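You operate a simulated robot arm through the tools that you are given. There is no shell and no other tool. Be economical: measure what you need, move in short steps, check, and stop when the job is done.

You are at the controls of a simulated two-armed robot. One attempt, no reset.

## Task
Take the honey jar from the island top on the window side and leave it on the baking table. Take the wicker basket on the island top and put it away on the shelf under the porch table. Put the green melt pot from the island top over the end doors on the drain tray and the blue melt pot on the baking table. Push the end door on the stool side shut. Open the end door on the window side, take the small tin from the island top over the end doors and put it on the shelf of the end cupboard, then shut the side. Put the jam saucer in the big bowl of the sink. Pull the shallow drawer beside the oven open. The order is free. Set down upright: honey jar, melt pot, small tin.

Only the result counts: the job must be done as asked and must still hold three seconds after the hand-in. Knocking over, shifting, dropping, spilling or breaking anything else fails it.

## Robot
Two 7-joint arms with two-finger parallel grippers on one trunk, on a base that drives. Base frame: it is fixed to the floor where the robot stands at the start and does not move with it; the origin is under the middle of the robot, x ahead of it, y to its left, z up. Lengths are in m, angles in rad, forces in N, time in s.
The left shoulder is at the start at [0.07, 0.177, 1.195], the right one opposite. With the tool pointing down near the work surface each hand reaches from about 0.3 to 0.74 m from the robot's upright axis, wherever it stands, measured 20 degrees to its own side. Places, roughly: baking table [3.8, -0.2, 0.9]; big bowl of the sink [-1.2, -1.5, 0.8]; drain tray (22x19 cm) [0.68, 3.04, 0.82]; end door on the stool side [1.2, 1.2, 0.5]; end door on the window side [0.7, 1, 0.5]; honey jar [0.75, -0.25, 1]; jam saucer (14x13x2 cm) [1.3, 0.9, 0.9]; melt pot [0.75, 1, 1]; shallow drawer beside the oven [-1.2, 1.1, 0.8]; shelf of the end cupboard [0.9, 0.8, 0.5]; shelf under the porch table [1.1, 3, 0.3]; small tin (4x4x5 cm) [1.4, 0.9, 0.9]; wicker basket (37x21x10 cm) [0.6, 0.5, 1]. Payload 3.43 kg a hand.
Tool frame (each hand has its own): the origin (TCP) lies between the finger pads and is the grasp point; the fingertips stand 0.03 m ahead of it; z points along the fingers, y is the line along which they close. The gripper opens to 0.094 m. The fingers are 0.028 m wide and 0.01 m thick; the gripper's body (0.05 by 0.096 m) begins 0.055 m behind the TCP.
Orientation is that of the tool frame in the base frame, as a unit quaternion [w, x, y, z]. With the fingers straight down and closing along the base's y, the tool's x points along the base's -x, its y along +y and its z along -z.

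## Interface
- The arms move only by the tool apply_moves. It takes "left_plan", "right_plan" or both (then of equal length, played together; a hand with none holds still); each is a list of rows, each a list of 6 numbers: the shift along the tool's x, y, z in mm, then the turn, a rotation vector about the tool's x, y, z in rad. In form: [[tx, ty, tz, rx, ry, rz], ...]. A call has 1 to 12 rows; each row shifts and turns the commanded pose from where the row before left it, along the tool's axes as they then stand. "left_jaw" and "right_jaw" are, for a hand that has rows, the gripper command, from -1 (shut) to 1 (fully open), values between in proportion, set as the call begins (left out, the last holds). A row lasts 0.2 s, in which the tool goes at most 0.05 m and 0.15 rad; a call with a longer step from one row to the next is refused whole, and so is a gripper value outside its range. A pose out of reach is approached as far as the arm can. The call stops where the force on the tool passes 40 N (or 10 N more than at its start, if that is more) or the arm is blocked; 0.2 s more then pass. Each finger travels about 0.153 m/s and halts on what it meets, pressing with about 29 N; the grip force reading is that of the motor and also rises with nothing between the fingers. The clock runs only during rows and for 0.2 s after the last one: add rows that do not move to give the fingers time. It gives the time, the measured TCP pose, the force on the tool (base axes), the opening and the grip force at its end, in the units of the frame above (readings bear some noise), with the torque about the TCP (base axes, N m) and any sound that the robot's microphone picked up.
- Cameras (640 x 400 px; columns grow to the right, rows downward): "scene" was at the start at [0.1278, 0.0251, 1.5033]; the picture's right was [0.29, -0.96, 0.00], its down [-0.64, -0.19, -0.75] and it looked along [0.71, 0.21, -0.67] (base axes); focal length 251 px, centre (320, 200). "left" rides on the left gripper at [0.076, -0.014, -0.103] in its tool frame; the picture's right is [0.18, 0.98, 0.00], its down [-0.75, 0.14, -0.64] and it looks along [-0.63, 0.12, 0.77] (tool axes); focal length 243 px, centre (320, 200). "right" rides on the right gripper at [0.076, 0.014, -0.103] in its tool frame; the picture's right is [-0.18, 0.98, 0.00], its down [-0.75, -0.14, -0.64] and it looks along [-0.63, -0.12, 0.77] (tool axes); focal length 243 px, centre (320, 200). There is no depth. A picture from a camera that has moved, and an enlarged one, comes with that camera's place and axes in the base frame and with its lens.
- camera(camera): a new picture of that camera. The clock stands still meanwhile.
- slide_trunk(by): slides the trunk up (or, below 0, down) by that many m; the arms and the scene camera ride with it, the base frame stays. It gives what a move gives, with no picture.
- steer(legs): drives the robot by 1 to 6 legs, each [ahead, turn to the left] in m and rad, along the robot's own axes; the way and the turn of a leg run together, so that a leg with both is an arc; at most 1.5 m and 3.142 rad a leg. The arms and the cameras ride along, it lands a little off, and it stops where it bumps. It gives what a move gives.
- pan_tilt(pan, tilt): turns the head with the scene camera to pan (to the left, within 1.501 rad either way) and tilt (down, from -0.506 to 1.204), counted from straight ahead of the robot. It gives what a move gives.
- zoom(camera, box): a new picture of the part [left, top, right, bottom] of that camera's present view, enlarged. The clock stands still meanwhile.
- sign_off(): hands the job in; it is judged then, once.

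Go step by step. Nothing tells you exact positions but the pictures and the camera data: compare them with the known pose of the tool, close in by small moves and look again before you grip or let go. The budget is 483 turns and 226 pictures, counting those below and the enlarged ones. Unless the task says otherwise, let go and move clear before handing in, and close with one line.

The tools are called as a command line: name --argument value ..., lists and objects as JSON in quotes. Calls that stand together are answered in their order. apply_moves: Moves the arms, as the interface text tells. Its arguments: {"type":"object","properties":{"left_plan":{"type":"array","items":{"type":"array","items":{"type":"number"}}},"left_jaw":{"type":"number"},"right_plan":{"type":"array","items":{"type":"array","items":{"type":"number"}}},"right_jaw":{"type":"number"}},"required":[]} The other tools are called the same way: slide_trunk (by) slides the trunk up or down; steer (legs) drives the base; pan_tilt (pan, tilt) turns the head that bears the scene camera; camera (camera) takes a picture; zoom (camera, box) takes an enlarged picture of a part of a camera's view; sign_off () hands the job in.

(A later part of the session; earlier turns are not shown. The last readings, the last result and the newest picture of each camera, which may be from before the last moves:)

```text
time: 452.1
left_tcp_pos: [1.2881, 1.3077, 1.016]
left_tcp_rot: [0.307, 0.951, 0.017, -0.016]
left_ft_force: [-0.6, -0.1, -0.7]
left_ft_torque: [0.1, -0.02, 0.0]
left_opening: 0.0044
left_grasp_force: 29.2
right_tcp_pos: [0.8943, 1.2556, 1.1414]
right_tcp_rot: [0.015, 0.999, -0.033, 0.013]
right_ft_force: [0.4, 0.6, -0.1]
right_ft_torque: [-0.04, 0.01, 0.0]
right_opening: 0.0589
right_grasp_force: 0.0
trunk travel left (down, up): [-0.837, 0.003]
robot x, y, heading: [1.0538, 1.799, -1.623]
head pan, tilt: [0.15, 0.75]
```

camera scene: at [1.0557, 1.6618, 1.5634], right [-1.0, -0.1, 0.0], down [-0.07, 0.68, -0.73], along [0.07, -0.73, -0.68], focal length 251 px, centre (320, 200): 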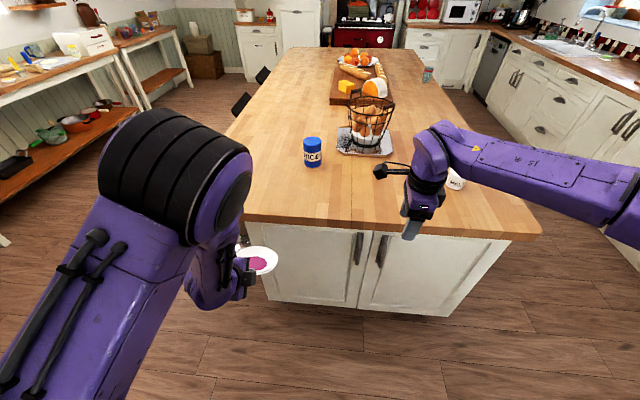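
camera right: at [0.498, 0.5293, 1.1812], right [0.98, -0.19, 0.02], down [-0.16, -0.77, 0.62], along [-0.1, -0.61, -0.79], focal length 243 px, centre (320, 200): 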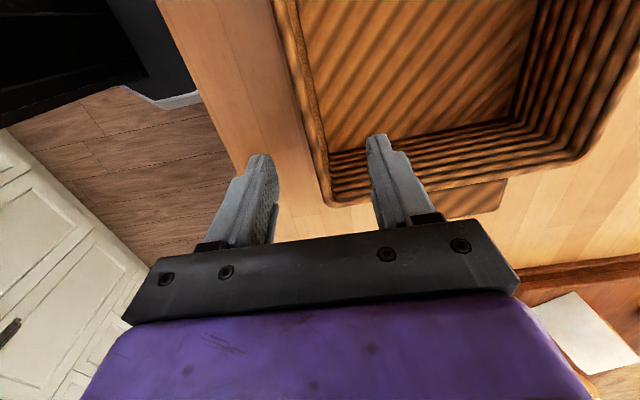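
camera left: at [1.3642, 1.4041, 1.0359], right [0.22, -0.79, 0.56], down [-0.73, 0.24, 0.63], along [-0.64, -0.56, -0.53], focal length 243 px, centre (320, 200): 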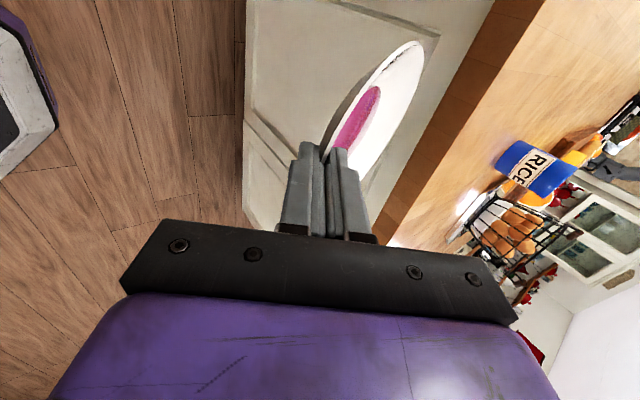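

It works. Continue raising.

apply_moves --left_plan '[[0, 16, -9, 0, 0, 0], [0, 16, -9, 0, 0, 0], [0, 16, -9, 0, 0, 0], [0, 12, -15, 0, 0, 0], [0, 12, -15, 0, 0, 0]]'

camera --camera "scene"

```text
time: 453.2
left_tcp_pos: [1.2934, 1.2834, 1.1033]
left_tcp_rot: [0.307, 0.951, 0.017, -0.017]
left_ft_force: [-0.3, -0.7, -1.5]
left_ft_torque: [0.12, 0.03, 0.03]
left_opening: 0.0042
left_grasp_force: 29.2
right_tcp_pos: [0.8949, 1.255, 1.1419]
right_tcp_rot: [0.015, 0.999, -0.033, 0.012]
right_ft_force: [0.8, 0.6, 0.4]
right_ft_torque: [0.0, 0.03, -0.01]
right_opening: 0.0589
right_grasp_force: 0.1
trunk travel left (down, up): [-0.837, 0.003]
robot x, y, heading: [1.0568, 1.7964, -1.624]
head pan, tilt: [0.15, 0.75]
```

```text
39 pictures are left
camera scene: at [1.0568, 1.6648, 1.5637], right [-1.0, -0.1, 0.0], down [-0.07, 0.68, -0.73], along [0.07, -0.73, -0.68], focal length 251 px, centre (320, 200)
```

scene: 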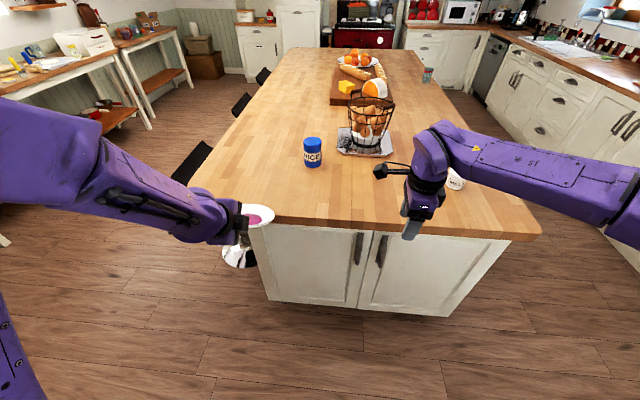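

The saucer is safe at height. I drive round by the window-side alley to the sink.

steer --legs '[[0, -1.52], [1.22, 0], [0, 1.571], [1.5, 0], [1.3, 0]]'

pan_tilt --pan -0.8 --tilt 0.6

camera --camera "scene"

```text
time: 480.1
left_tcp_pos: [0.3667, -1.4818, 1.1042]
left_tcp_rot: [0.307, 0.948, 0.086, 0.007]
left_ft_force: [0.8, -0.6, -1.5]
left_ft_torque: [0.15, -0.01, -0.02]
left_opening: 0.0048
left_grasp_force: 28.8
right_tcp_pos: [-0.023, -1.5678, 1.1409]
right_tcp_rot: [0.014, 0.999, 0.04, 0.015]
right_ft_force: [0.8, 0.0, 0.2]
right_ft_torque: [-0.04, 0.0, -0.03]
right_opening: 0.059
right_grasp_force: 0.0
trunk travel left (down, up): [-0.837, 0.003]
robot x, y, heading: [0.0555, -1.0087, -1.477]
head pan, tilt: [0.15, 0.75]
```

```text
time: 481.3
left_tcp_pos: [0.3663, -1.4829, 1.1012]
left_tcp_rot: [0.307, 0.948, 0.086, 0.006]
left_ft_force: [-0.5, -0.1, -1.6]
left_ft_torque: [0.09, 0.0, 0.01]
left_opening: 0.0045
left_grasp_force: 29.2
right_tcp_pos: [-0.0218, -1.567, 1.1406]
right_tcp_rot: [0.015, 0.999, 0.039, 0.014]
right_ft_force: [-1.0, 0.6, 0.1]
right_ft_torque: [0.02, 0.07, 0.01]
right_opening: 0.0587
right_grasp_force: 0.0
trunk travel left (down, up): [-0.837, 0.003]
robot x, y, heading: [0.0595, -1.0055, -1.474]
head pan, tilt: [-0.799, 0.6]
```

```text
38 pictures are left
camera scene: at [0.0005, -1.1261, 1.5764], right [-0.76, 0.65, 0.0], down [0.37, 0.43, -0.82], along [-0.53, -0.63, -0.57], focal length 251 px, centre (320, 200)
```

scene: 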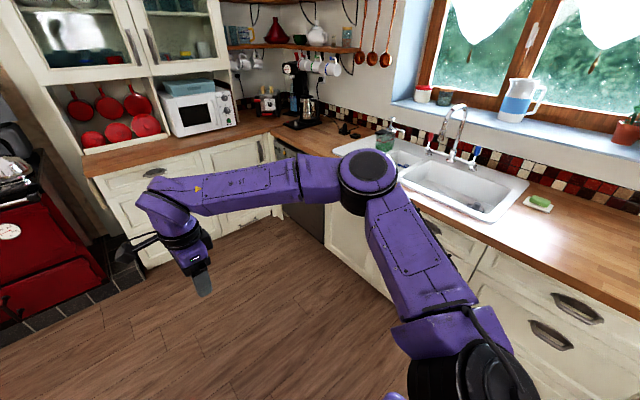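

The big bowl spans about x -1.07…-1.40, y -1.29…-1.70; the counter front is near x -0.78. I drive to face it.

steer --legs '[[0, -1.09], [0.41, 0], [0, -0.58]]'

pan_tilt --pan 0.2 --tilt 0.75

camera --camera "scene"

```text
time: 488.2
left_tcp_pos: [-0.7868, -1.4984, 1.1025]
left_tcp_rot: [0.21, 0.702, -0.643, -0.224]
left_ft_force: [0.7, 0.4, -1.6]
left_ft_torque: [0.0, -0.12, 0.01]
left_opening: 0.0045
left_grasp_force: 29.0
right_tcp_pos: [-0.8336, -1.103, 1.1417]
right_tcp_rot: [-0.02, -0.701, 0.713, 0.001]
right_ft_force: [-0.1, -0.5, -0.5]
right_ft_torque: [0.01, 0.0, -0.01]
right_opening: 0.0589
right_grasp_force: 0.1
trunk travel left (down, up): [-0.837, 0.003]
robot x, y, heading: [-0.2867, -1.234, -3.142]
head pan, tilt: [-0.799, 0.6]
```

```text
time: 489.4
left_tcp_pos: [-0.7855, -1.4984, 1.1017]
left_tcp_rot: [0.211, 0.701, -0.644, -0.222]
left_ft_force: [1.2, 0.4, -1.7]
left_ft_torque: [0.06, -0.09, 0.0]
left_opening: 0.0043
left_grasp_force: 28.7
right_tcp_pos: [-0.833, -1.104, 1.1413]
right_tcp_rot: [-0.02, -0.702, 0.712, 0.002]
right_ft_force: [1.0, 0.0, 0.5]
right_ft_torque: [-0.02, -0.04, -0.02]
right_opening: 0.0586
right_grasp_force: 0.0
trunk travel left (down, up): [-0.837, 0.003]
robot x, y, heading: [-0.2858, -1.236, -3.142]
head pan, tilt: [0.201, 0.75]
```

```text
37 pictures are left
camera scene: at [-0.4201, -1.248, 1.5636], right [-0.2, 0.98, 0.0], down [0.67, 0.14, -0.73], along [-0.72, -0.15, -0.68], focal length 251 px, centre (320, 200)
```

scene: 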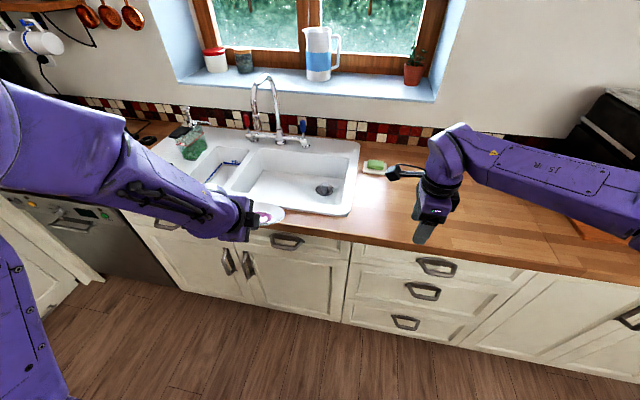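

Clear view of the big bowl (x -1.05…-1.39, y -1.28…-1.74). I drive a little nearer and extend the left arm over it.

steer --legs '[[0.16, 0]]'

apply_moves --left_plan '[[0, 20, 15, 0, 0, 0], [0, 20, 15, 0, 0, 0], [0, 20, 15, 0, 0, 0], [0, 20, 15, 0, 0, 0], [0, 20, 15, 0, 0, 0], [0, 20, 15, 0, 0, 0], [0, 20, 15, 0, 0, 0], [0, 20, 15, 0, 0, 0]]'

camera --camera "scene"

```text
time: 490.9
left_tcp_pos: [-0.9388, -1.4986, 1.1029]
left_tcp_rot: [0.212, 0.702, -0.642, -0.224]
left_ft_force: [0.9, 0.4, -1.3]
left_ft_torque: [0.01, -0.07, -0.02]
left_opening: 0.0043
left_grasp_force: 29.2
right_tcp_pos: [-0.9887, -1.1036, 1.143]
right_tcp_rot: [-0.021, -0.702, 0.712, 0.002]
right_ft_force: [-0.3, 0.6, 0.3]
right_ft_torque: [-0.04, -0.02, 0.04]
right_opening: 0.0587
right_grasp_force: 0.0
trunk travel left (down, up): [-0.837, 0.003]
robot x, y, heading: [-0.4423, -1.2318, -3.144]
head pan, tilt: [0.201, 0.75]
```

```text
time: 492.6
left_tcp_pos: [-1.1415, -1.5152, 1.0961]
left_tcp_rot: [0.21, 0.702, -0.643, -0.223]
left_ft_force: [-0.9, -0.4, -1.7]
left_ft_torque: [-0.01, -0.09, -0.03]
left_opening: 0.0043
left_grasp_force: 28.9
right_tcp_pos: [-0.9908, -1.1036, 1.141]
right_tcp_rot: [-0.021, -0.702, 0.712, 0.0]
right_ft_force: [-0.6, 0.1, -0.2]
right_ft_torque: [0.02, 0.0, 0.01]
right_opening: 0.0587
right_grasp_force: 0.1
trunk travel left (down, up): [-0.837, 0.003]
robot x, y, heading: [-0.4391, -1.2351, -3.137]
head pan, tilt: [0.201, 0.75]
```

```text
36 pictures are left
camera scene: at [-0.5775, -1.2488, 1.5634], right [-0.2, 0.98, 0.0], down [0.67, 0.14, -0.73], along [-0.72, -0.15, -0.68], focal length 251 px, centre (320, 200)
```

scene: 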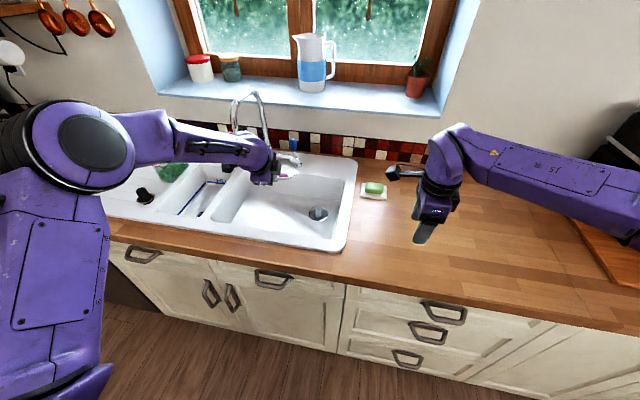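

apply_moves --left_plan '[[-20, 10, 8, 0, 0, 0], [-20, 10, 8, 0, 0, 0], [0, -14, 20, 0, 0, 0], [0, -14, 20, 0, 0, 0], [0, -14, 20, 0, 0, 0], [0, -14, 20, 0, 0, 0]]'

zoom --camera "scene" --box '[160, 100, 400, 260]'

camera --camera "left"

```text
time: 494.1
left_tcp_pos: [-1.1732, -1.4739, 1.0019]
left_tcp_rot: [0.212, 0.701, -0.643, -0.223]
left_ft_force: [0.6, -0.6, -2.5]
left_ft_torque: [0.0, -0.14, 0.01]
left_opening: 0.0043
left_grasp_force: 28.9
right_tcp_pos: [-0.9911, -1.1023, 1.1403]
right_tcp_rot: [-0.021, -0.702, 0.712, 0.0]
right_ft_force: [-0.2, 0.6, -0.1]
right_ft_torque: [-0.01, -0.01, -0.02]
right_opening: 0.0588
right_grasp_force: 0.1
trunk travel left (down, up): [-0.837, 0.003]
robot x, y, heading: [-0.4386, -1.2317, -3.138]
head pan, tilt: [0.201, 0.75]
```

```text
2.50 times, centred on (280, 180) of scene
camera zoom: at [-0.5769, -1.2488, 1.5635], right [-0.2, 0.98, 0.0], down [0.67, 0.14, -0.73], along [-0.72, -0.15, -0.68], focal length 627 px, centre (420, 250)
```

zoom: 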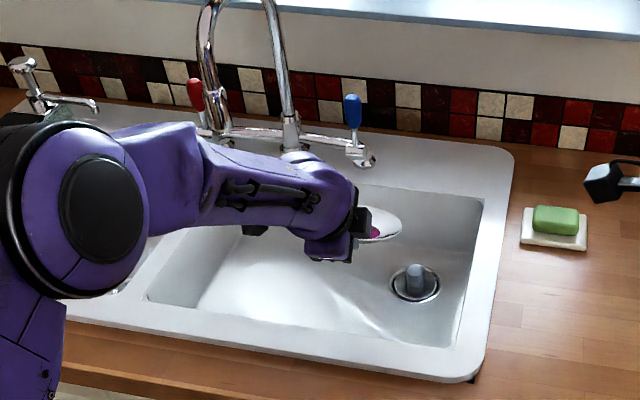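

```text
34 pictures are left
camera left: at [-1.0947, -1.5462, 1.0724], right [-0.78, -0.27, 0.57], down [0.21, 0.75, 0.63], along [-0.59, 0.61, -0.53], focal length 243 px, centre (320, 200)
```

left: 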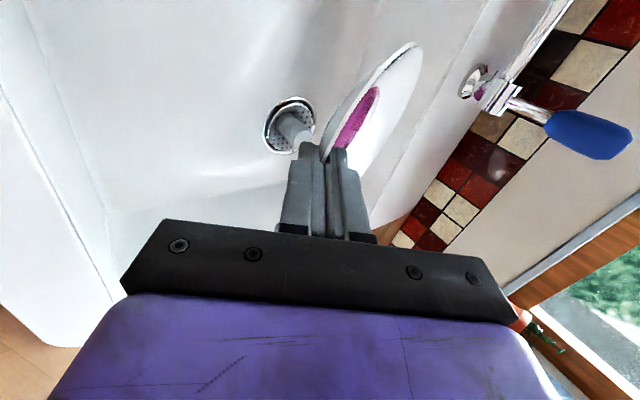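

The saucer is right over the bowl (floor ≈0.755). I lower it, steepening the hand slightly to clear the front rim.

apply_moves --left_plan '[[0, -9, 21, 0.05, 0, 0], [0, -9, 21, 0.05, 0, 0], [0, -9, 21, 0.05, 0, 0], [0, -8, 21, 0.05, 0, 0], [0, -8, 21, 0.05, 0, 0], [0, 0, 0, 0, 0, 0]]'

camera --camera "left"

zoom --camera "scene" --box '[160, 100, 400, 260]'

```text
time: 495.4
left_tcp_pos: [-1.175, -1.4726, 0.8893]
left_tcp_rot: [0.123, 0.722, -0.666, -0.141]
left_ft_force: [1.3, 1.0, 3.5]
left_ft_torque: [0.09, 0.29, -0.1]
left_opening: 0.0043
left_grasp_force: 29.2
left hand out of reach, approached as far as the arm can: row 5
right_tcp_pos: [-0.9897, -1.1021, 1.1421]
right_tcp_rot: [-0.02, -0.702, 0.712, 0.001]
right_ft_force: [-0.5, -0.8, 0.3]
right_ft_torque: [-0.04, 0.0, 0.04]
right_opening: 0.0586
right_grasp_force: 0.0
trunk travel left (down, up): [-0.837, 0.003]
robot x, y, heading: [-0.4415, -1.2306, -3.141]
head pan, tilt: [0.201, 0.75]
```

```text
33 pictures are left
camera left: at [-1.1188, -1.5462, 0.976], right [-0.9, -0.27, 0.35], down [0.05, 0.73, 0.68], along [-0.44, 0.63, -0.64], focal length 243 px, centre (320, 200)
```

left: 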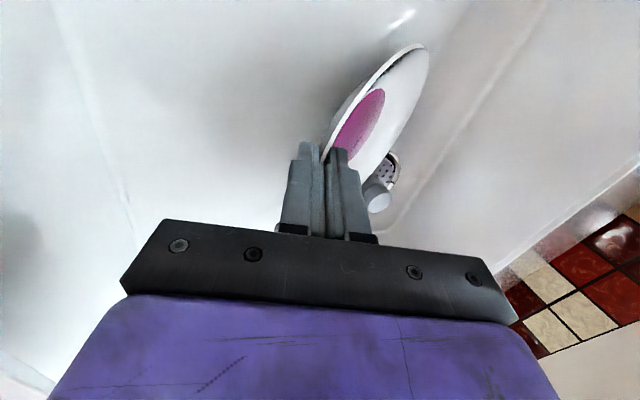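

```text
2.50 times, centred on (280, 180) of scene
camera zoom: at [-0.5747, -1.2481, 1.5638], right [-0.2, 0.98, 0.0], down [0.67, 0.14, -0.73], along [-0.72, -0.15, -0.68], focal length 627 px, centre (420, 250)
```

zoom: 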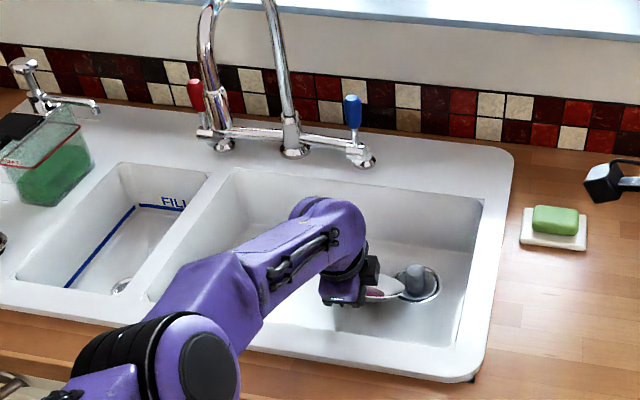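

slide_trunk --by -0.02

camera --camera "left"

```text
time: 496.1
left_tcp_pos: [-1.176, -1.4717, 0.8689]
left_tcp_rot: [0.123, 0.722, -0.666, -0.141]
left_ft_force: [-2.1, -0.1, 2.9]
left_ft_torque: [-0.04, 0.4, 0.04]
left_opening: 0.0078
left_grasp_force: 29.4
right_tcp_pos: [-0.9898, -1.1021, 1.1215]
right_tcp_rot: [-0.021, -0.702, 0.712, 0.001]
right_ft_force: [-0.2, -0.4, 0.4]
right_ft_torque: [0.0, -0.01, 0.01]
right_opening: 0.059
right_grasp_force: 0.0
trunk travel left (down, up): [-0.817, 0.023]
robot x, y, heading: [-0.4406, -1.2322, -3.137]
head pan, tilt: [0.201, 0.75]
```

```text
31 pictures are left
camera left: at [-1.1191, -1.5464, 0.9556], right [-0.9, -0.27, 0.35], down [0.05, 0.73, 0.68], along [-0.44, 0.63, -0.64], focal length 243 px, centre (320, 200)
```

left: 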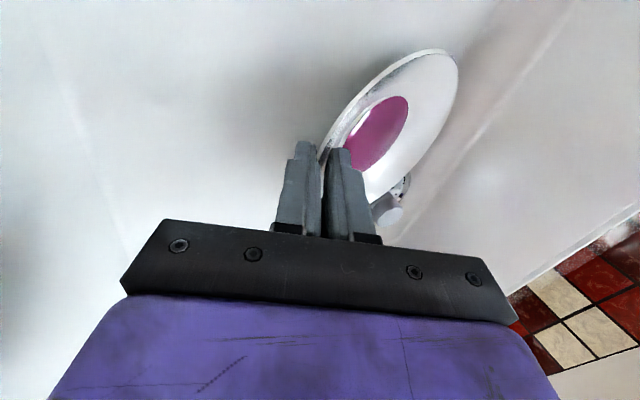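

The far edge has touched down and the saucer pivots in the grip; I keep lowering gently.

slide_trunk --by -0.025

slide_trunk --by -0.02

camera --camera "left"

```text
time: 496.8
left_tcp_pos: [-1.1769, -1.4711, 0.8457]
left_tcp_rot: [0.124, 0.723, -0.665, -0.143]
left_ft_force: [-1.7, -0.5, 12.6]
left_ft_torque: [0.4, 0.75, 0.08]
left_opening: 0.0119
left_grasp_force: 29.2
right_tcp_pos: [-0.9873, -1.1023, 1.0978]
right_tcp_rot: [-0.021, -0.702, 0.712, 0.001]
right_ft_force: [-0.2, -0.6, 0.4]
right_ft_torque: [0.0, 0.0, 0.01]
right_opening: 0.0588
right_grasp_force: 0.0
trunk travel left (down, up): [-0.792, 0.048]
robot x, y, heading: [-0.44, -1.2291, -3.141]
head pan, tilt: [0.201, 0.75]
```

```text
time: 497.3
left_tcp_pos: [-1.1792, -1.4708, 0.8451]
left_tcp_rot: [0.13, 0.723, -0.662, -0.149]
left_ft_force: [10.5, 2.8, 27.9]
left_ft_torque: [0.69, 0.73, -0.27]
left_opening: 0.0122
left_grasp_force: 29.1
right_tcp_pos: [-0.9857, -1.1021, 1.0857]
right_tcp_rot: [-0.022, -0.701, 0.712, 0.001]
right_ft_force: [0.0, 0.3, -0.1]
right_ft_torque: [0.02, 0.0, 0.05]
right_opening: 0.0587
right_grasp_force: 0.0
trunk travel left (down, up): [-0.779, 0.061]
robot x, y, heading: [-0.4437, -1.2314, -3.139]
head pan, tilt: [0.201, 0.75]
stopped: the force on the tool passed its limit (the readings are from after the stop); the commanded pose is now the measured one
```

```text
30 pictures are left
camera left: at [-1.1202, -1.5464, 0.9296], right [-0.89, -0.27, 0.37], down [0.06, 0.73, 0.68], along [-0.46, 0.63, -0.63], focal length 243 px, centre (320, 200)
```

left: 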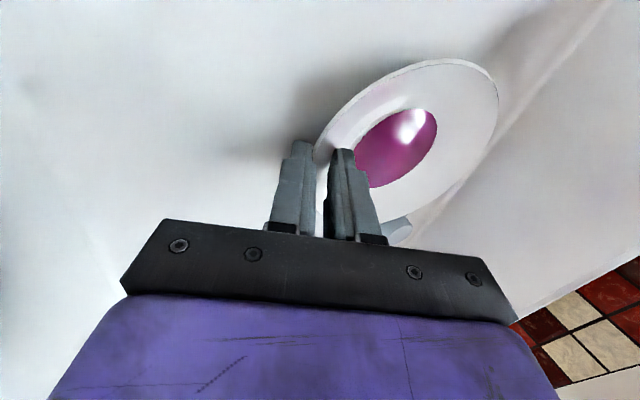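

The saucer rests mostly on the bowl floor. I release it.

apply_moves --left_plan '[[0, 0, 0, 0, 0, 0], [0, 0, 0, 0, 0, 0], [0, 0, 0, 0, 0, 0]]' --left_jaw 0

slide_trunk --by 0.06

camera --camera "left"

```text
time: 498.1
left_tcp_pos: [-1.1827, -1.4716, 0.8452]
left_tcp_rot: [0.131, 0.723, -0.662, -0.15]
left_ft_force: [-21.5, -3.2, 32.5]
left_ft_torque: [-0.46, 0.42, -0.26]
left_opening: 0.0284
left_grasp_force: 0.0
right_tcp_pos: [-0.9872, -1.1019, 1.0857]
right_tcp_rot: [-0.021, -0.702, 0.712, 0.001]
right_ft_force: [0.1, -0.5, -0.4]
right_ft_torque: [-0.02, 0.01, -0.01]
right_opening: 0.0586
right_grasp_force: 0.0
trunk travel left (down, up): [-0.779, 0.061]
robot x, y, heading: [-0.4406, -1.2321, -3.14]
head pan, tilt: [0.201, 0.75]
```

```text
time: 499.1
left_tcp_pos: [-1.1795, -1.4717, 0.895]
left_tcp_rot: [0.125, 0.722, -0.665, -0.144]
left_ft_force: [-0.9, -1.1, -0.8]
left_ft_torque: [0.01, 0.0, -0.02]
left_opening: 0.0469
left_grasp_force: 0.0
right_tcp_pos: [-0.9905, -1.1031, 1.1431]
right_tcp_rot: [-0.021, -0.702, 0.712, 0.001]
right_ft_force: [-0.2, 0.0, 0.2]
right_ft_torque: [0.01, -0.05, 0.02]
right_opening: 0.0585
right_grasp_force: 0.3
trunk travel left (down, up): [-0.839, 0.001]
robot x, y, heading: [-0.445, -1.2337, -3.141]
head pan, tilt: [0.201, 0.75]
```

```text
29 pictures are left
camera left: at [-1.1218, -1.5472, 0.9815], right [-0.89, -0.27, 0.36], down [0.05, 0.73, 0.68], along [-0.44, 0.63, -0.64], focal length 243 px, centre (320, 200)
```

left: 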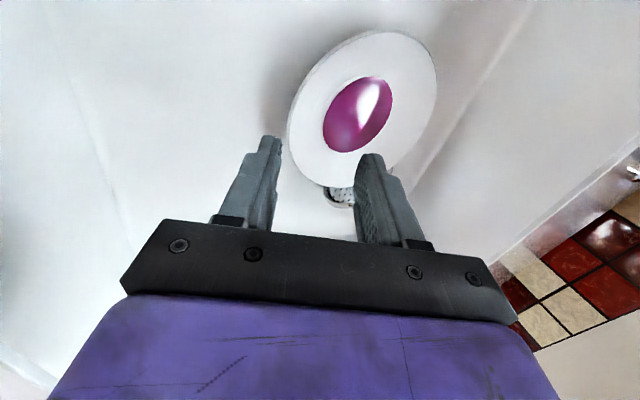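

The saucer lies flat in the bowl. I lift the hand out.

apply_moves --left_plan '[[0, 10, -30, 0, 0, 0], [0, 13, -34, 0, 0, 0], [0, 13, -34, 0, 0, 0], [0, 10, -38, 0, 0, 0], [0, 0, -40, 0, 0, 0], [0, -5, -40, 0, 0, 0]]'

steer --legs '[[-0.25, 0]]'

camera --camera "scene"

```text
time: 500.5
left_tcp_pos: [-1.1354, -1.4781, 1.1134]
left_tcp_rot: [0.127, 0.722, -0.664, -0.146]
left_ft_force: [1.1, -0.6, -0.3]
left_ft_torque: [0.01, 0.03, -0.01]
left_opening: 0.0472
left_grasp_force: 0.0
right_tcp_pos: [-0.9886, -1.1032, 1.1454]
right_tcp_rot: [-0.021, -0.702, 0.712, 0.002]
right_ft_force: [-0.1, 0.3, 0.9]
right_ft_torque: [0.0, 0.03, 0.0]
right_opening: 0.0591
right_grasp_force: 0.1
trunk travel left (down, up): [-0.839, 0.001]
robot x, y, heading: [-0.4444, -1.2312, -3.135]
head pan, tilt: [0.201, 0.75]
```

```text
time: 502.4
left_tcp_pos: [-0.8853, -1.4792, 1.1117]
left_tcp_rot: [0.126, 0.723, -0.664, -0.144]
left_ft_force: [0.7, -0.3, -1.0]
left_ft_torque: [0.06, -0.03, -0.02]
left_opening: 0.0467
left_grasp_force: 0.0
right_tcp_pos: [-0.7376, -1.1038, 1.1428]
right_tcp_rot: [-0.02, -0.703, 0.711, 0.0]
right_ft_force: [0.5, -0.5, 0.7]
right_ft_torque: [0.0, -0.01, 0.01]
right_opening: 0.0591
right_grasp_force: 0.1
trunk travel left (down, up): [-0.839, 0.001]
robot x, y, heading: [-0.185, -1.2303, -3.137]
head pan, tilt: [0.201, 0.75]
```

```text
28 pictures are left
camera scene: at [-0.3242, -1.2479, 1.5657], right [-0.2, 0.98, 0.0], down [0.67, 0.14, -0.73], along [-0.72, -0.15, -0.68], focal length 251 px, centre (320, 200)
```

scene: 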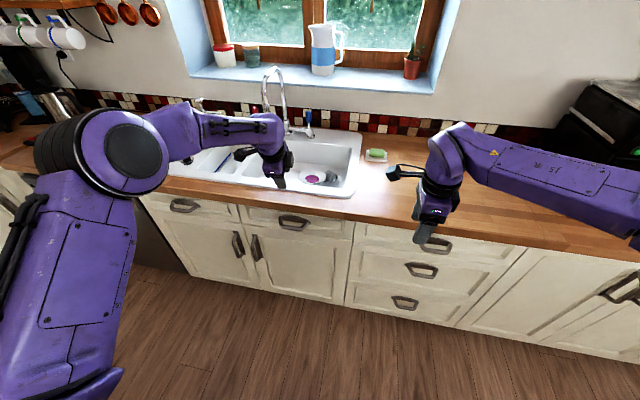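

The saucer is in the bowl. Next: the shallow drawer beside the oven. I drive up the alley and face the counter near y≈1.1.

steer --legs '[[0, -1.575], [1.4, 0], [0.75, 0]]'

pan_tilt --pan -1.3 --tilt 0.7

camera --camera "scene"

pan_tilt --pan 1.0 --tilt 0.7

camera --camera "scene"

```text
time: 516.9
left_tcp_pos: [-0.5042, 1.621, 1.1136]
left_tcp_rot: [0.01, -0.054, 0.98, 0.192]
left_ft_force: [0.6, 0.3, -0.2]
left_ft_torque: [-0.02, -0.01, 0.02]
left_opening: 0.0473
left_grasp_force: 0.0
right_tcp_pos: [-0.124, 1.4837, 1.1441]
right_tcp_rot: [-0.013, -0.004, 1.0, 0.015]
right_ft_force: [-0.2, -0.9, 0.3]
right_ft_torque: [0.03, 0.01, 0.0]
right_opening: 0.0587
right_grasp_force: 0.0
trunk travel left (down, up): [-0.839, 0.001]
robot x, y, heading: [-0.2362, 0.9323, 1.595]
head pan, tilt: [0.201, 0.75]
```

```text
time: 518.5
left_tcp_pos: [-0.504, 1.6219, 1.1129]
left_tcp_rot: [0.011, -0.054, 0.98, 0.192]
left_ft_force: [-0.3, 0.2, -1.5]
left_ft_torque: [0.02, 0.0, -0.03]
left_opening: 0.0472
left_grasp_force: 0.0
right_tcp_pos: [-0.1252, 1.4845, 1.1427]
right_tcp_rot: [-0.015, -0.005, 1.0, 0.015]
right_ft_force: [-0.6, -0.3, -0.1]
right_ft_torque: [0.03, 0.0, 0.01]
right_opening: 0.0588
right_grasp_force: 0.1
trunk travel left (down, up): [-0.839, 0.001]
robot x, y, heading: [-0.2386, 0.9337, 1.597]
head pan, tilt: [-1.3, 0.7]
```

```text
27 pictures are left
camera scene: at [-0.1631, 1.0098, 1.5702], right [0.29, -0.96, 0.0], down [-0.62, -0.19, -0.76], along [0.73, 0.22, -0.64], focal length 251 px, centre (320, 200)
```

scene: 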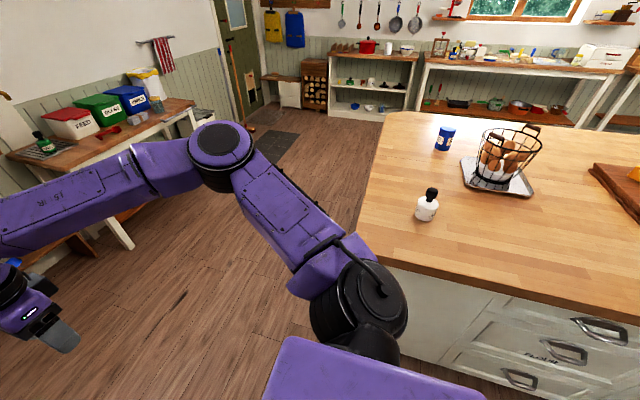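

```text
time: 520.6
left_tcp_pos: [-0.5041, 1.6225, 1.1131]
left_tcp_rot: [0.011, -0.053, 0.98, 0.192]
left_ft_force: [0.8, -0.1, -1.2]
left_ft_torque: [0.0, 0.05, -0.02]
left_opening: 0.0473
left_grasp_force: 0.0
right_tcp_pos: [-0.1241, 1.4845, 1.1439]
right_tcp_rot: [-0.014, -0.005, 1.0, 0.015]
right_ft_force: [-0.4, 0.5, -0.1]
right_ft_torque: [0.01, 0.0, -0.02]
right_opening: 0.0589
right_grasp_force: 0.0
trunk travel left (down, up): [-0.839, 0.001]
robot x, y, heading: [-0.239, 0.9344, 1.596]
head pan, tilt: [1.0, 0.7]
```

```text
26 pictures are left
camera scene: at [-0.317, 1.029, 1.5702], right [0.52, 0.86, 0.0], down [0.55, -0.33, -0.76], along [-0.65, 0.4, -0.64], focal length 251 px, centre (320, 200)
```

scene: 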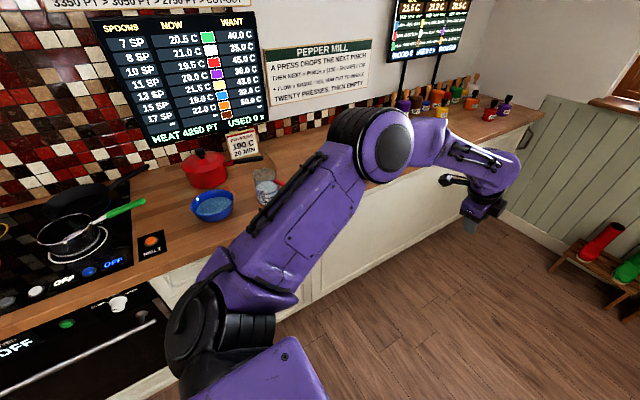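

I retract both hands before turning to face the counter.

apply_moves --left_plan '[[0, -33, -14, 0, 0, 0], [0, -33, -14, 0, 0, 0], [0, -33, -14, 0, 0, 0], [0, -33, -14, 0, 0, 0], [0, -33, -14, 0, 0, 0], [0, -33, -14, 0, 0, 0]]' --right_plan '[[0, -28, 0, 0, 0, 0], [0, -28, 0, 0, 0, 0], [0, -28, 0, 0, 0, 0], [0, -28, 0, 0, 0, 0], [0, -28, 0, 0, 0, 0], [0, 0, 0, 0, 0, 0]]'

steer --legs '[[0.1, 0], [0, 1.546]]'

pan_tilt --pan 0.0 --tilt 0.8

camera --camera "scene"

```text
time: 522.0
left_tcp_pos: [-0.4833, 1.4079, 1.1155]
left_tcp_rot: [0.011, -0.053, 0.98, 0.193]
left_ft_force: [-0.6, 0.5, 0.3]
left_ft_torque: [0.0, 0.01, 0.0]
left_opening: 0.0469
left_grasp_force: 0.0
right_tcp_pos: [-0.123, 1.3448, 1.1408]
right_tcp_rot: [-0.014, -0.005, 1.0, 0.015]
right_ft_force: [0.2, -0.8, 1.5]
right_ft_torque: [0.01, 0.0, -0.02]
right_opening: 0.0589
right_grasp_force: 0.1
trunk travel left (down, up): [-0.839, 0.001]
robot x, y, heading: [-0.2391, 0.9357, 1.594]
head pan, tilt: [1.0, 0.7]
```

```text
time: 526.9
left_tcp_pos: [-0.7258, 0.8075, 1.1168]
left_tcp_rot: [0.126, 0.722, -0.664, -0.146]
left_ft_force: [0.1, -0.6, 0.6]
left_ft_torque: [0.02, 0.01, -0.01]
left_opening: 0.0471
left_grasp_force: 0.0
right_tcp_pos: [-0.6519, 1.1628, 1.1394]
right_tcp_rot: [-0.02, -0.703, 0.711, 0.001]
right_ft_force: [-0.2, 0.4, 1.0]
right_ft_torque: [0.01, 0.01, 0.01]
right_opening: 0.0588
right_grasp_force: 0.0
trunk travel left (down, up): [-0.839, 0.001]
robot x, y, heading: [-0.2436, 1.0347, -3.147]
head pan, tilt: [1.0, 0.7]
```

```text
time: 528.2
left_tcp_pos: [-0.7254, 0.8064, 1.1156]
left_tcp_rot: [0.126, 0.722, -0.665, -0.145]
left_ft_force: [-0.2, -0.3, 0.0]
left_ft_torque: [0.01, 0.02, -0.01]
left_opening: 0.047
left_grasp_force: 0.2
right_tcp_pos: [-0.6513, 1.1637, 1.1395]
right_tcp_rot: [-0.02, -0.702, 0.712, 0.001]
right_ft_force: [-0.2, -0.1, -0.1]
right_ft_torque: [-0.01, -0.04, 0.0]
right_opening: 0.0586
right_grasp_force: 0.0
trunk travel left (down, up): [-0.839, 0.001]
robot x, y, heading: [-0.2433, 1.0359, -3.141]
head pan, tilt: [0.0, 0.799]
```

```text
25 pictures are left
camera scene: at [-0.3765, 1.0369, 1.5619], right [0.0, 1.0, 0.0], down [0.72, 0.0, -0.7], along [-0.7, 0.0, -0.72], focal length 251 px, centre (320, 200)
```

scene: 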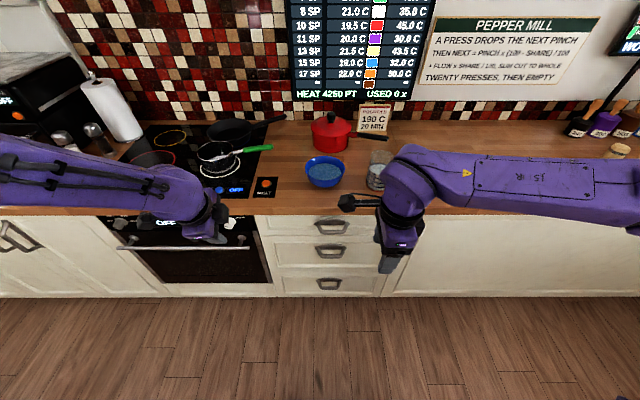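

The top drawer's handle is a horizontal bar at about (-0.945, 1.08, 0.83). I lower the trunk so the left arm can come horizontal, closing vertically on the bar.

slide_trunk --by -0.32

apply_moves --left_plan '[[-25, 0, 0, -0.13, 0, 0], [-25, 0, 0, -0.13, 0, 0], [-25, 0, 0, -0.13, 0, 0], [-25, 0, 0, -0.13, 0, 0], [-25, 0, 0, -0.13, 0, 0], [-25, 0, 0, -0.13, 0, 0], [-25, 0, 0, -0.13, 0, 0], [-25, 0, 0, -0.13, 0, 0], [-25, 0, 0, -0.1, 0, 0], [-25, 0, 0, 0, 0, 0], [-20, 0, 0, 0, 0, 0]]' --left_jaw 0.2 --right_plan '[[0, -10, -10, 0, 0, 0], [-30, 0, -10, 0, 0, 0], [-30, 0, -10, 0, 0, 0], [-30, 0, 0, 0, 0, 0], [-30, 0, 0, 0, 0, 0], [-30, 0, 0, 0, 0, 0], [-30, 0, 0, 0, 0, 0], [-30, 0, 0, 0, 0, 0], [-20, 0, 0, 0, 0, 0], [0, 0, 0, 0, 0, 0], [0, 0, 0, 0, 0, 0]]'

camera --camera "scene"

```text
time: 531.4
left_tcp_pos: [-0.7257, 0.8071, 0.7965]
left_tcp_rot: [0.127, 0.721, -0.665, -0.145]
left_ft_force: [-0.2, 0.0, -1.5]
left_ft_torque: [0.01, -0.03, -0.02]
left_opening: 0.0467
left_grasp_force: 0.0
right_tcp_pos: [-0.651, 1.1635, 0.8185]
right_tcp_rot: [-0.02, -0.702, 0.712, 0.001]
right_ft_force: [-0.2, 0.4, 0.2]
right_ft_torque: [-0.02, -0.03, 0.03]
right_opening: 0.0588
right_grasp_force: 0.0
trunk travel left (down, up): [-0.519, 0.321]
robot x, y, heading: [-0.2426, 1.0341, -3.143]
head pan, tilt: [0.0, 0.799]
```

```text
time: 533.8
left_tcp_pos: [-0.7598, 1.0607, 0.8189]
left_tcp_rot: [0.493, 0.565, -0.455, -0.48]
left_ft_force: [-0.5, 0.4, 0.0]
left_ft_torque: [0.01, 0.0, 0.04]
left_opening: 0.0566
left_grasp_force: 0.0
right_tcp_pos: [-0.6374, 1.3942, 0.8409]
right_tcp_rot: [-0.021, -0.702, 0.712, 0.001]
right_ft_force: [-0.2, -0.5, 0.5]
right_ft_torque: [-0.01, 0.01, 0.0]
right_opening: 0.059
right_grasp_force: 0.0
trunk travel left (down, up): [-0.519, 0.321]
robot x, y, heading: [-0.2427, 1.0344, -3.141]
head pan, tilt: [0.0, 0.799]
```

```text
24 pictures are left
camera scene: at [-0.3768, 1.0379, 1.2419], right [0.0, 1.0, 0.0], down [0.72, 0.0, -0.7], along [-0.7, 0.0, -0.72], focal length 251 px, centre (320, 200)
```

scene: 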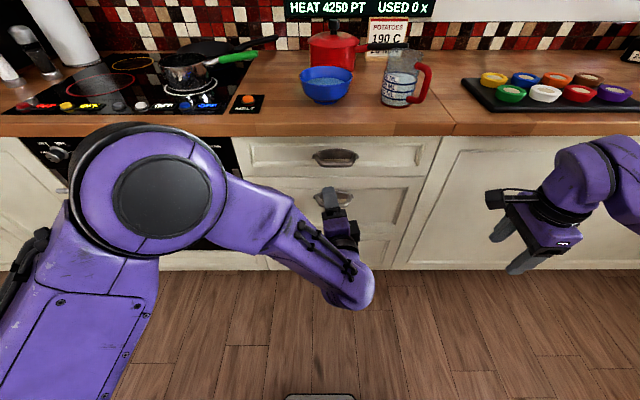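

zoom --camera "scene" --box '[270, 130, 420, 230]'

camera --camera "left"

```text
4.00 times, centred on (345, 180) of scene
camera zoom: at [-0.3768, 1.0379, 1.2419], right [0.0, 1.0, 0.0], down [0.72, 0.0, -0.7], along [-0.7, 0.0, -0.72], focal length 1004 px, centre (220, 280)
```

zoom: 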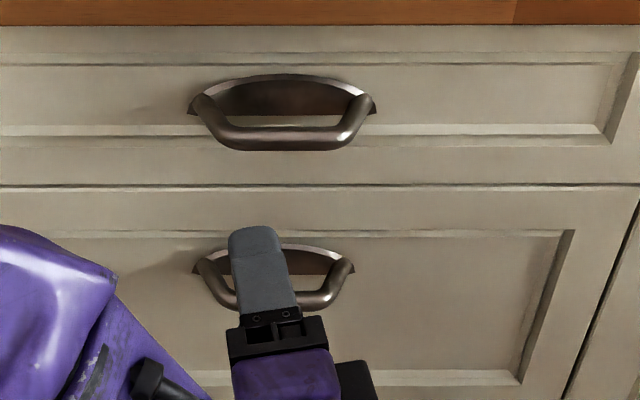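

```text
22 pictures are left
camera left: at [-0.6476, 1.0, 0.8033], right [-0.02, -0.28, 0.96], down [0.54, 0.81, 0.24], along [-0.84, 0.52, 0.14], focal length 243 px, centre (320, 200)
```

left: 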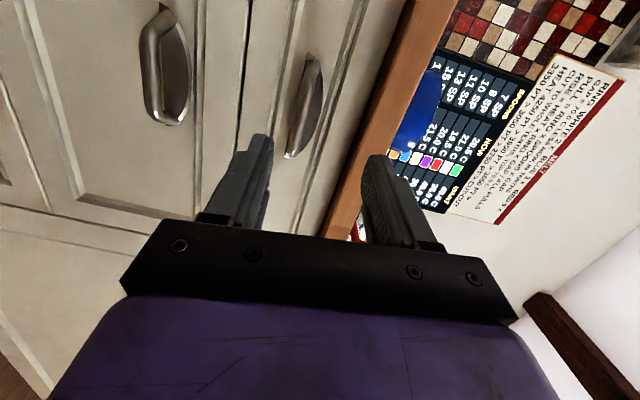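

The bail handle's bar is at about (-0.938, 1.08, 0.807). I advance the open fingers above and below it.

apply_moves --left_plan '[[-14, -1, 30, 0, 0, 0], [-13, -1, 30, 0, 0, 0], [-13, -1, 30, 0, 0, 0], [0, 0, 30, 0, 0, 0], [0, 0, 20, 0, 0, 0], [0, 0, 15, 0, 0, 0], [0, 0, 0, 0, 0, 0]]'

zoom --camera "scene" --box '[270, 130, 420, 230]'

camera --camera "left"

```text
time: 535.4
left_tcp_pos: [-0.9024, 1.1049, 0.7986]
left_tcp_rot: [0.496, 0.539, -0.482, -0.481]
left_ft_force: [-0.6, 0.5, 0.2]
left_ft_torque: [0.0, -0.03, 0.0]
left_opening: 0.0565
left_grasp_force: 0.1
right_tcp_pos: [-0.6368, 1.3933, 0.8425]
right_tcp_rot: [-0.02, -0.702, 0.712, 0.001]
right_ft_force: [-0.9, 0.0, -0.4]
right_ft_torque: [-0.02, -0.01, 0.01]
right_opening: 0.0588
right_grasp_force: 0.1
trunk travel left (down, up): [-0.519, 0.321]
robot x, y, heading: [-0.2456, 1.0354, -3.148]
head pan, tilt: [0.0, 0.799]
```

```text
4.00 times, centred on (345, 180) of scene
camera zoom: at [-0.3763, 1.0373, 1.2419], right [0.0, 1.0, 0.0], down [0.72, 0.0, -0.7], along [-0.7, 0.0, -0.72], focal length 1004 px, centre (220, 280)
```

zoom: 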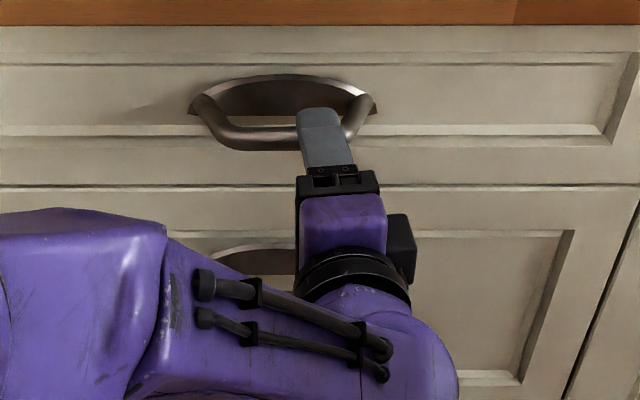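

```text
20 pictures are left
camera left: at [-0.7927, 1.037, 0.785], right [-0.03, -0.23, 0.97], down [0.58, 0.79, 0.2], along [-0.82, 0.57, 0.11], focal length 243 px, centre (320, 200)
```

left: 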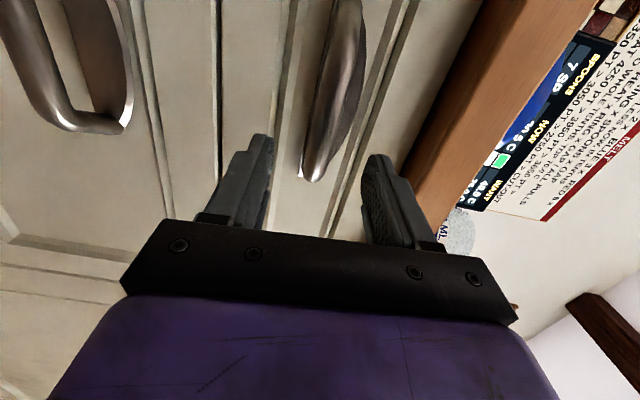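

apply_moves --left_plan '[[25, 4, 5, 0, 0, 0], [0, 3, 12, 0, 0, 0], [0, 0, 12, 0, 0, 0], [0, 0, 0, 0, 0, 0]]'

camera --camera "left"

zoom --camera "scene" --box '[270, 130, 420, 230]'

```text
time: 536.4
left_tcp_pos: [-0.9291, 1.0782, 0.8032]
left_tcp_rot: [0.496, 0.539, -0.482, -0.481]
left_ft_force: [0.0, -0.1, -0.3]
left_ft_torque: [0.01, -0.02, -0.01]
left_opening: 0.0567
left_grasp_force: 0.1
right_tcp_pos: [-0.6379, 1.3941, 0.8417]
right_tcp_rot: [-0.021, -0.702, 0.712, 0.0]
right_ft_force: [0.4, 0.3, 0.3]
right_ft_torque: [0.0, 0.0, 0.02]
right_opening: 0.0589
right_grasp_force: 0.0
trunk travel left (down, up): [-0.519, 0.321]
robot x, y, heading: [-0.2442, 1.0373, -3.143]
head pan, tilt: [0.0, 0.799]
```

```text
19 pictures are left
camera left: at [-0.8205, 1.0102, 0.7916], right [-0.03, -0.23, 0.97], down [0.58, 0.79, 0.2], along [-0.82, 0.57, 0.11], focal length 243 px, centre (320, 200)
```

left: 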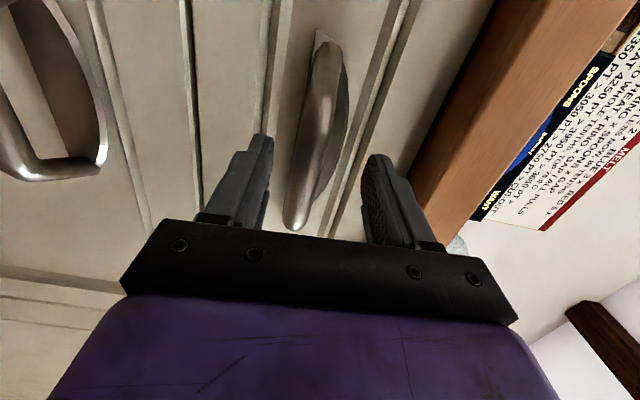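

```text
4.00 times, centred on (345, 180) of scene
camera zoom: at [-0.3764, 1.0374, 1.2419], right [0.0, 1.0, 0.0], down [0.72, 0.0, -0.7], along [-0.7, 0.0, -0.72], focal length 1004 px, centre (220, 280)
```

zoom: 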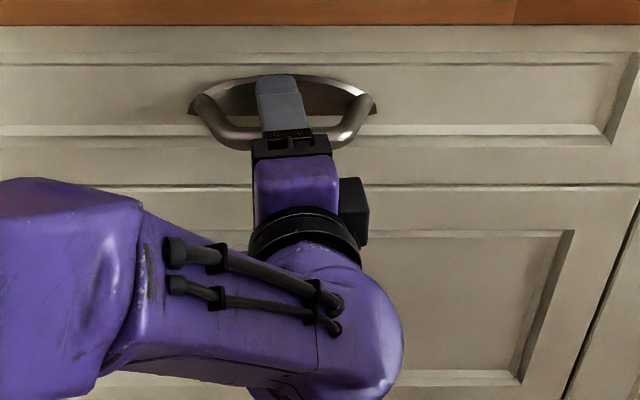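

The bar is between the fingers. Close and pull.

apply_moves --left_plan '[[0, 0, 0, 0, 0, 0], [0, 0, 0, 0, 0, 0], [0, 0, 0, 0, 0, 0]]' --left_jaw -1

apply_moves --left_plan '[[1.5, 1, -20, 0, 0, 0], [1.5, 1, -20, 0, 0, 0], [1.5, 1, -20, 0, 0, 0], [1.5, 1, -20, 0, 0, 0]]'

camera --camera "scene"

```text
time: 537.1
left_tcp_pos: [-0.9301, 1.0781, 0.7966]
left_tcp_rot: [0.494, 0.542, -0.486, -0.477]
left_ft_force: [14.6, -2.3, -34.1]
left_ft_torque: [-1.35, -0.69, 0.24]
left_opening: 0.0185
left_grasp_force: 45.4
right_tcp_pos: [-0.6399, 1.3949, 0.8407]
right_tcp_rot: [-0.02, -0.701, 0.713, 0.0]
right_ft_force: [0.1, 0.1, -0.1]
right_ft_torque: [0.0, -0.03, 0.03]
right_opening: 0.0586
right_grasp_force: 0.1
trunk travel left (down, up): [-0.519, 0.321]
robot x, y, heading: [-0.2406, 1.0372, -3.138]
head pan, tilt: [0.0, 0.799]
```

```text
time: 538.1
left_tcp_pos: [-0.8525, 1.0715, 0.7966]
left_tcp_rot: [0.491, 0.551, -0.485, -0.469]
left_ft_force: [4.5, 26.2, -23.9]
left_ft_torque: [-1.2, -0.48, -0.82]
left_opening: 0.019
left_grasp_force: 45.1
right_tcp_pos: [-0.6396, 1.3962, 0.8398]
right_tcp_rot: [-0.02, -0.702, 0.712, -0.001]
right_ft_force: [0.0, 0.2, 0.1]
right_ft_torque: [-0.01, 0.01, 0.02]
right_opening: 0.0586
right_grasp_force: 0.1
trunk travel left (down, up): [-0.519, 0.321]
robot x, y, heading: [-0.2411, 1.0372, 3.144]
head pan, tilt: [0.0, 0.799]
```

```text
17 pictures are left
camera scene: at [-0.3781, 1.0425, 1.2416], right [0.0, 1.0, 0.0], down [0.72, 0.0, -0.7], along [-0.7, 0.0, -0.72], focal length 251 px, centre (320, 200)
```

scene: 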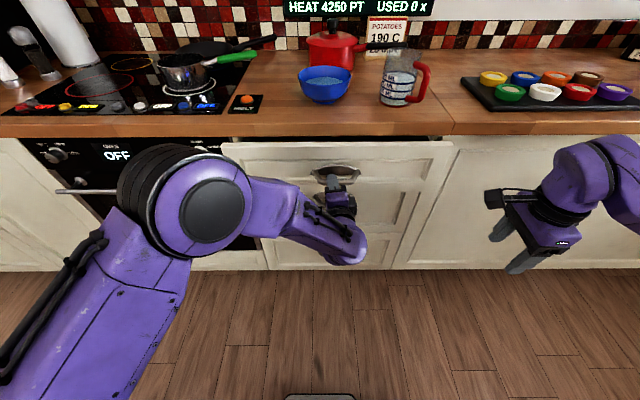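

The drawer is opening. I relax the sideways strain and continue pulling with the base.

apply_moves --left_plan '[[-3, 0, 0, 0, 0, 0], [-2, 2, -8, 0, 0, 0]]'

steer --legs '[[-0.15, 0]]'

camera --camera "scene"

```text
time: 538.8
left_tcp_pos: [-0.8467, 1.0711, 0.7963]
left_tcp_rot: [0.492, 0.555, -0.482, -0.466]
left_ft_force: [5.6, 4.1, -30.6]
left_ft_torque: [-1.46, -0.55, 0.97]
left_opening: 0.019
left_grasp_force: 45.2
right_tcp_pos: [-0.6391, 1.3948, 0.8415]
right_tcp_rot: [-0.02, -0.701, 0.713, 0.0]
right_ft_force: [0.6, 0.6, -0.6]
right_ft_torque: [-0.02, 0.02, 0.01]
right_opening: 0.059
right_grasp_force: 0.0
trunk travel left (down, up): [-0.519, 0.321]
robot x, y, heading: [-0.241, 1.0348, -3.136]
head pan, tilt: [0.0, 0.799]
```

```text
time: 539.9
left_tcp_pos: [-0.7562, 1.07, 0.797]
left_tcp_rot: [0.49, 0.556, -0.485, -0.464]
left_ft_force: [9.0, 15.5, -35.7]
left_ft_torque: [-1.26, -0.68, 0.76]
left_opening: 0.0189
left_grasp_force: 45.0
right_tcp_pos: [-0.5504, 1.3959, 0.8441]
right_tcp_rot: [-0.023, -0.702, 0.712, 0.001]
right_ft_force: [0.6, -0.6, 0.5]
right_ft_torque: [0.05, 0.04, 0.0]
right_opening: 0.0587
right_grasp_force: 0.0
trunk travel left (down, up): [-0.519, 0.321]
robot x, y, heading: [-0.1579, 1.0361, 3.141]
head pan, tilt: [0.0, 0.799]
stopped in leg 1: the force on the tool passed its limit (the readings are from after the stop); the commanded pose is now the measured one
```

```text
16 pictures are left
camera scene: at [-0.2906, 1.0403, 1.2417], right [0.01, 1.0, 0.0], down [0.72, -0.01, -0.7], along [-0.7, 0.0, -0.72], focal length 251 px, centre (320, 200)
```

scene: 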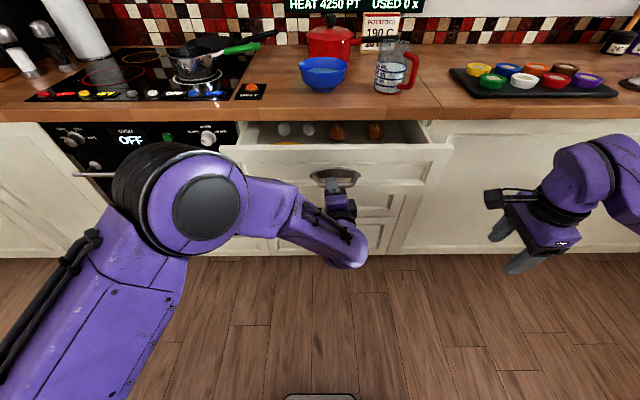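

Opened about 17 cm. I relax the vertical strain and pull on.

apply_moves --left_plan '[[0, -4, 0, 0, 0, 0], [-1, -3, 0, 0, 0, 0], [0, 0, -15, 0, 0, 0], [0, 0, -15, 0, 0, 0], [0, 0, -15, 0, 0, 0], [0, 0, -15, 0, 0, 0]]'

steer --legs '[[-0.08, 0]]'

camera --camera "scene"

```text
time: 541.3
left_tcp_pos: [-0.7046, 1.0609, 0.7971]
left_tcp_rot: [0.495, 0.572, -0.467, -0.458]
left_ft_force: [2.5, 11.5, 22.0]
left_ft_torque: [-1.48, 0.61, -0.83]
left_opening: 0.0197
left_grasp_force: 45.1
right_tcp_pos: [-0.5485, 1.3952, 0.8443]
right_tcp_rot: [-0.024, -0.701, 0.713, 0.002]
right_ft_force: [0.5, 1.0, 0.6]
right_ft_torque: [-0.02, 0.03, 0.0]
right_opening: 0.0587
right_grasp_force: 0.0
trunk travel left (down, up): [-0.519, 0.321]
robot x, y, heading: [-0.1597, 1.0347, 3.142]
head pan, tilt: [0.0, 0.799]
```

```text
time: 542.3
left_tcp_pos: [-0.6292, 1.062, 0.7986]
left_tcp_rot: [0.491, 0.576, -0.466, -0.459]
left_ft_force: [-1.1, -7.8, -29.2]
left_ft_torque: [-1.48, -0.41, 0.38]
left_opening: 0.0198
left_grasp_force: 45.3
right_tcp_pos: [-0.473, 1.3934, 0.8414]
right_tcp_rot: [-0.02, -0.702, 0.712, 0.001]
right_ft_force: [0.5, 0.1, -0.6]
right_ft_torque: [0.0, 0.02, -0.02]
right_opening: 0.0593
right_grasp_force: 0.2
trunk travel left (down, up): [-0.519, 0.321]
robot x, y, heading: [-0.0759, 1.0395, 3.14]
head pan, tilt: [0.0, 0.799]
```

```text
15 pictures are left
camera scene: at [-0.2152, 1.0369, 1.2411], right [0.0, 1.0, 0.0], down [0.72, 0.0, -0.69], along [-0.69, 0.0, -0.72], focal length 251 px, centre (320, 200)
```

scene: 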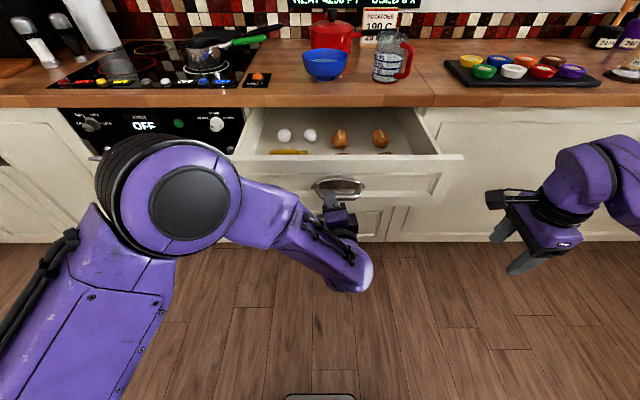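

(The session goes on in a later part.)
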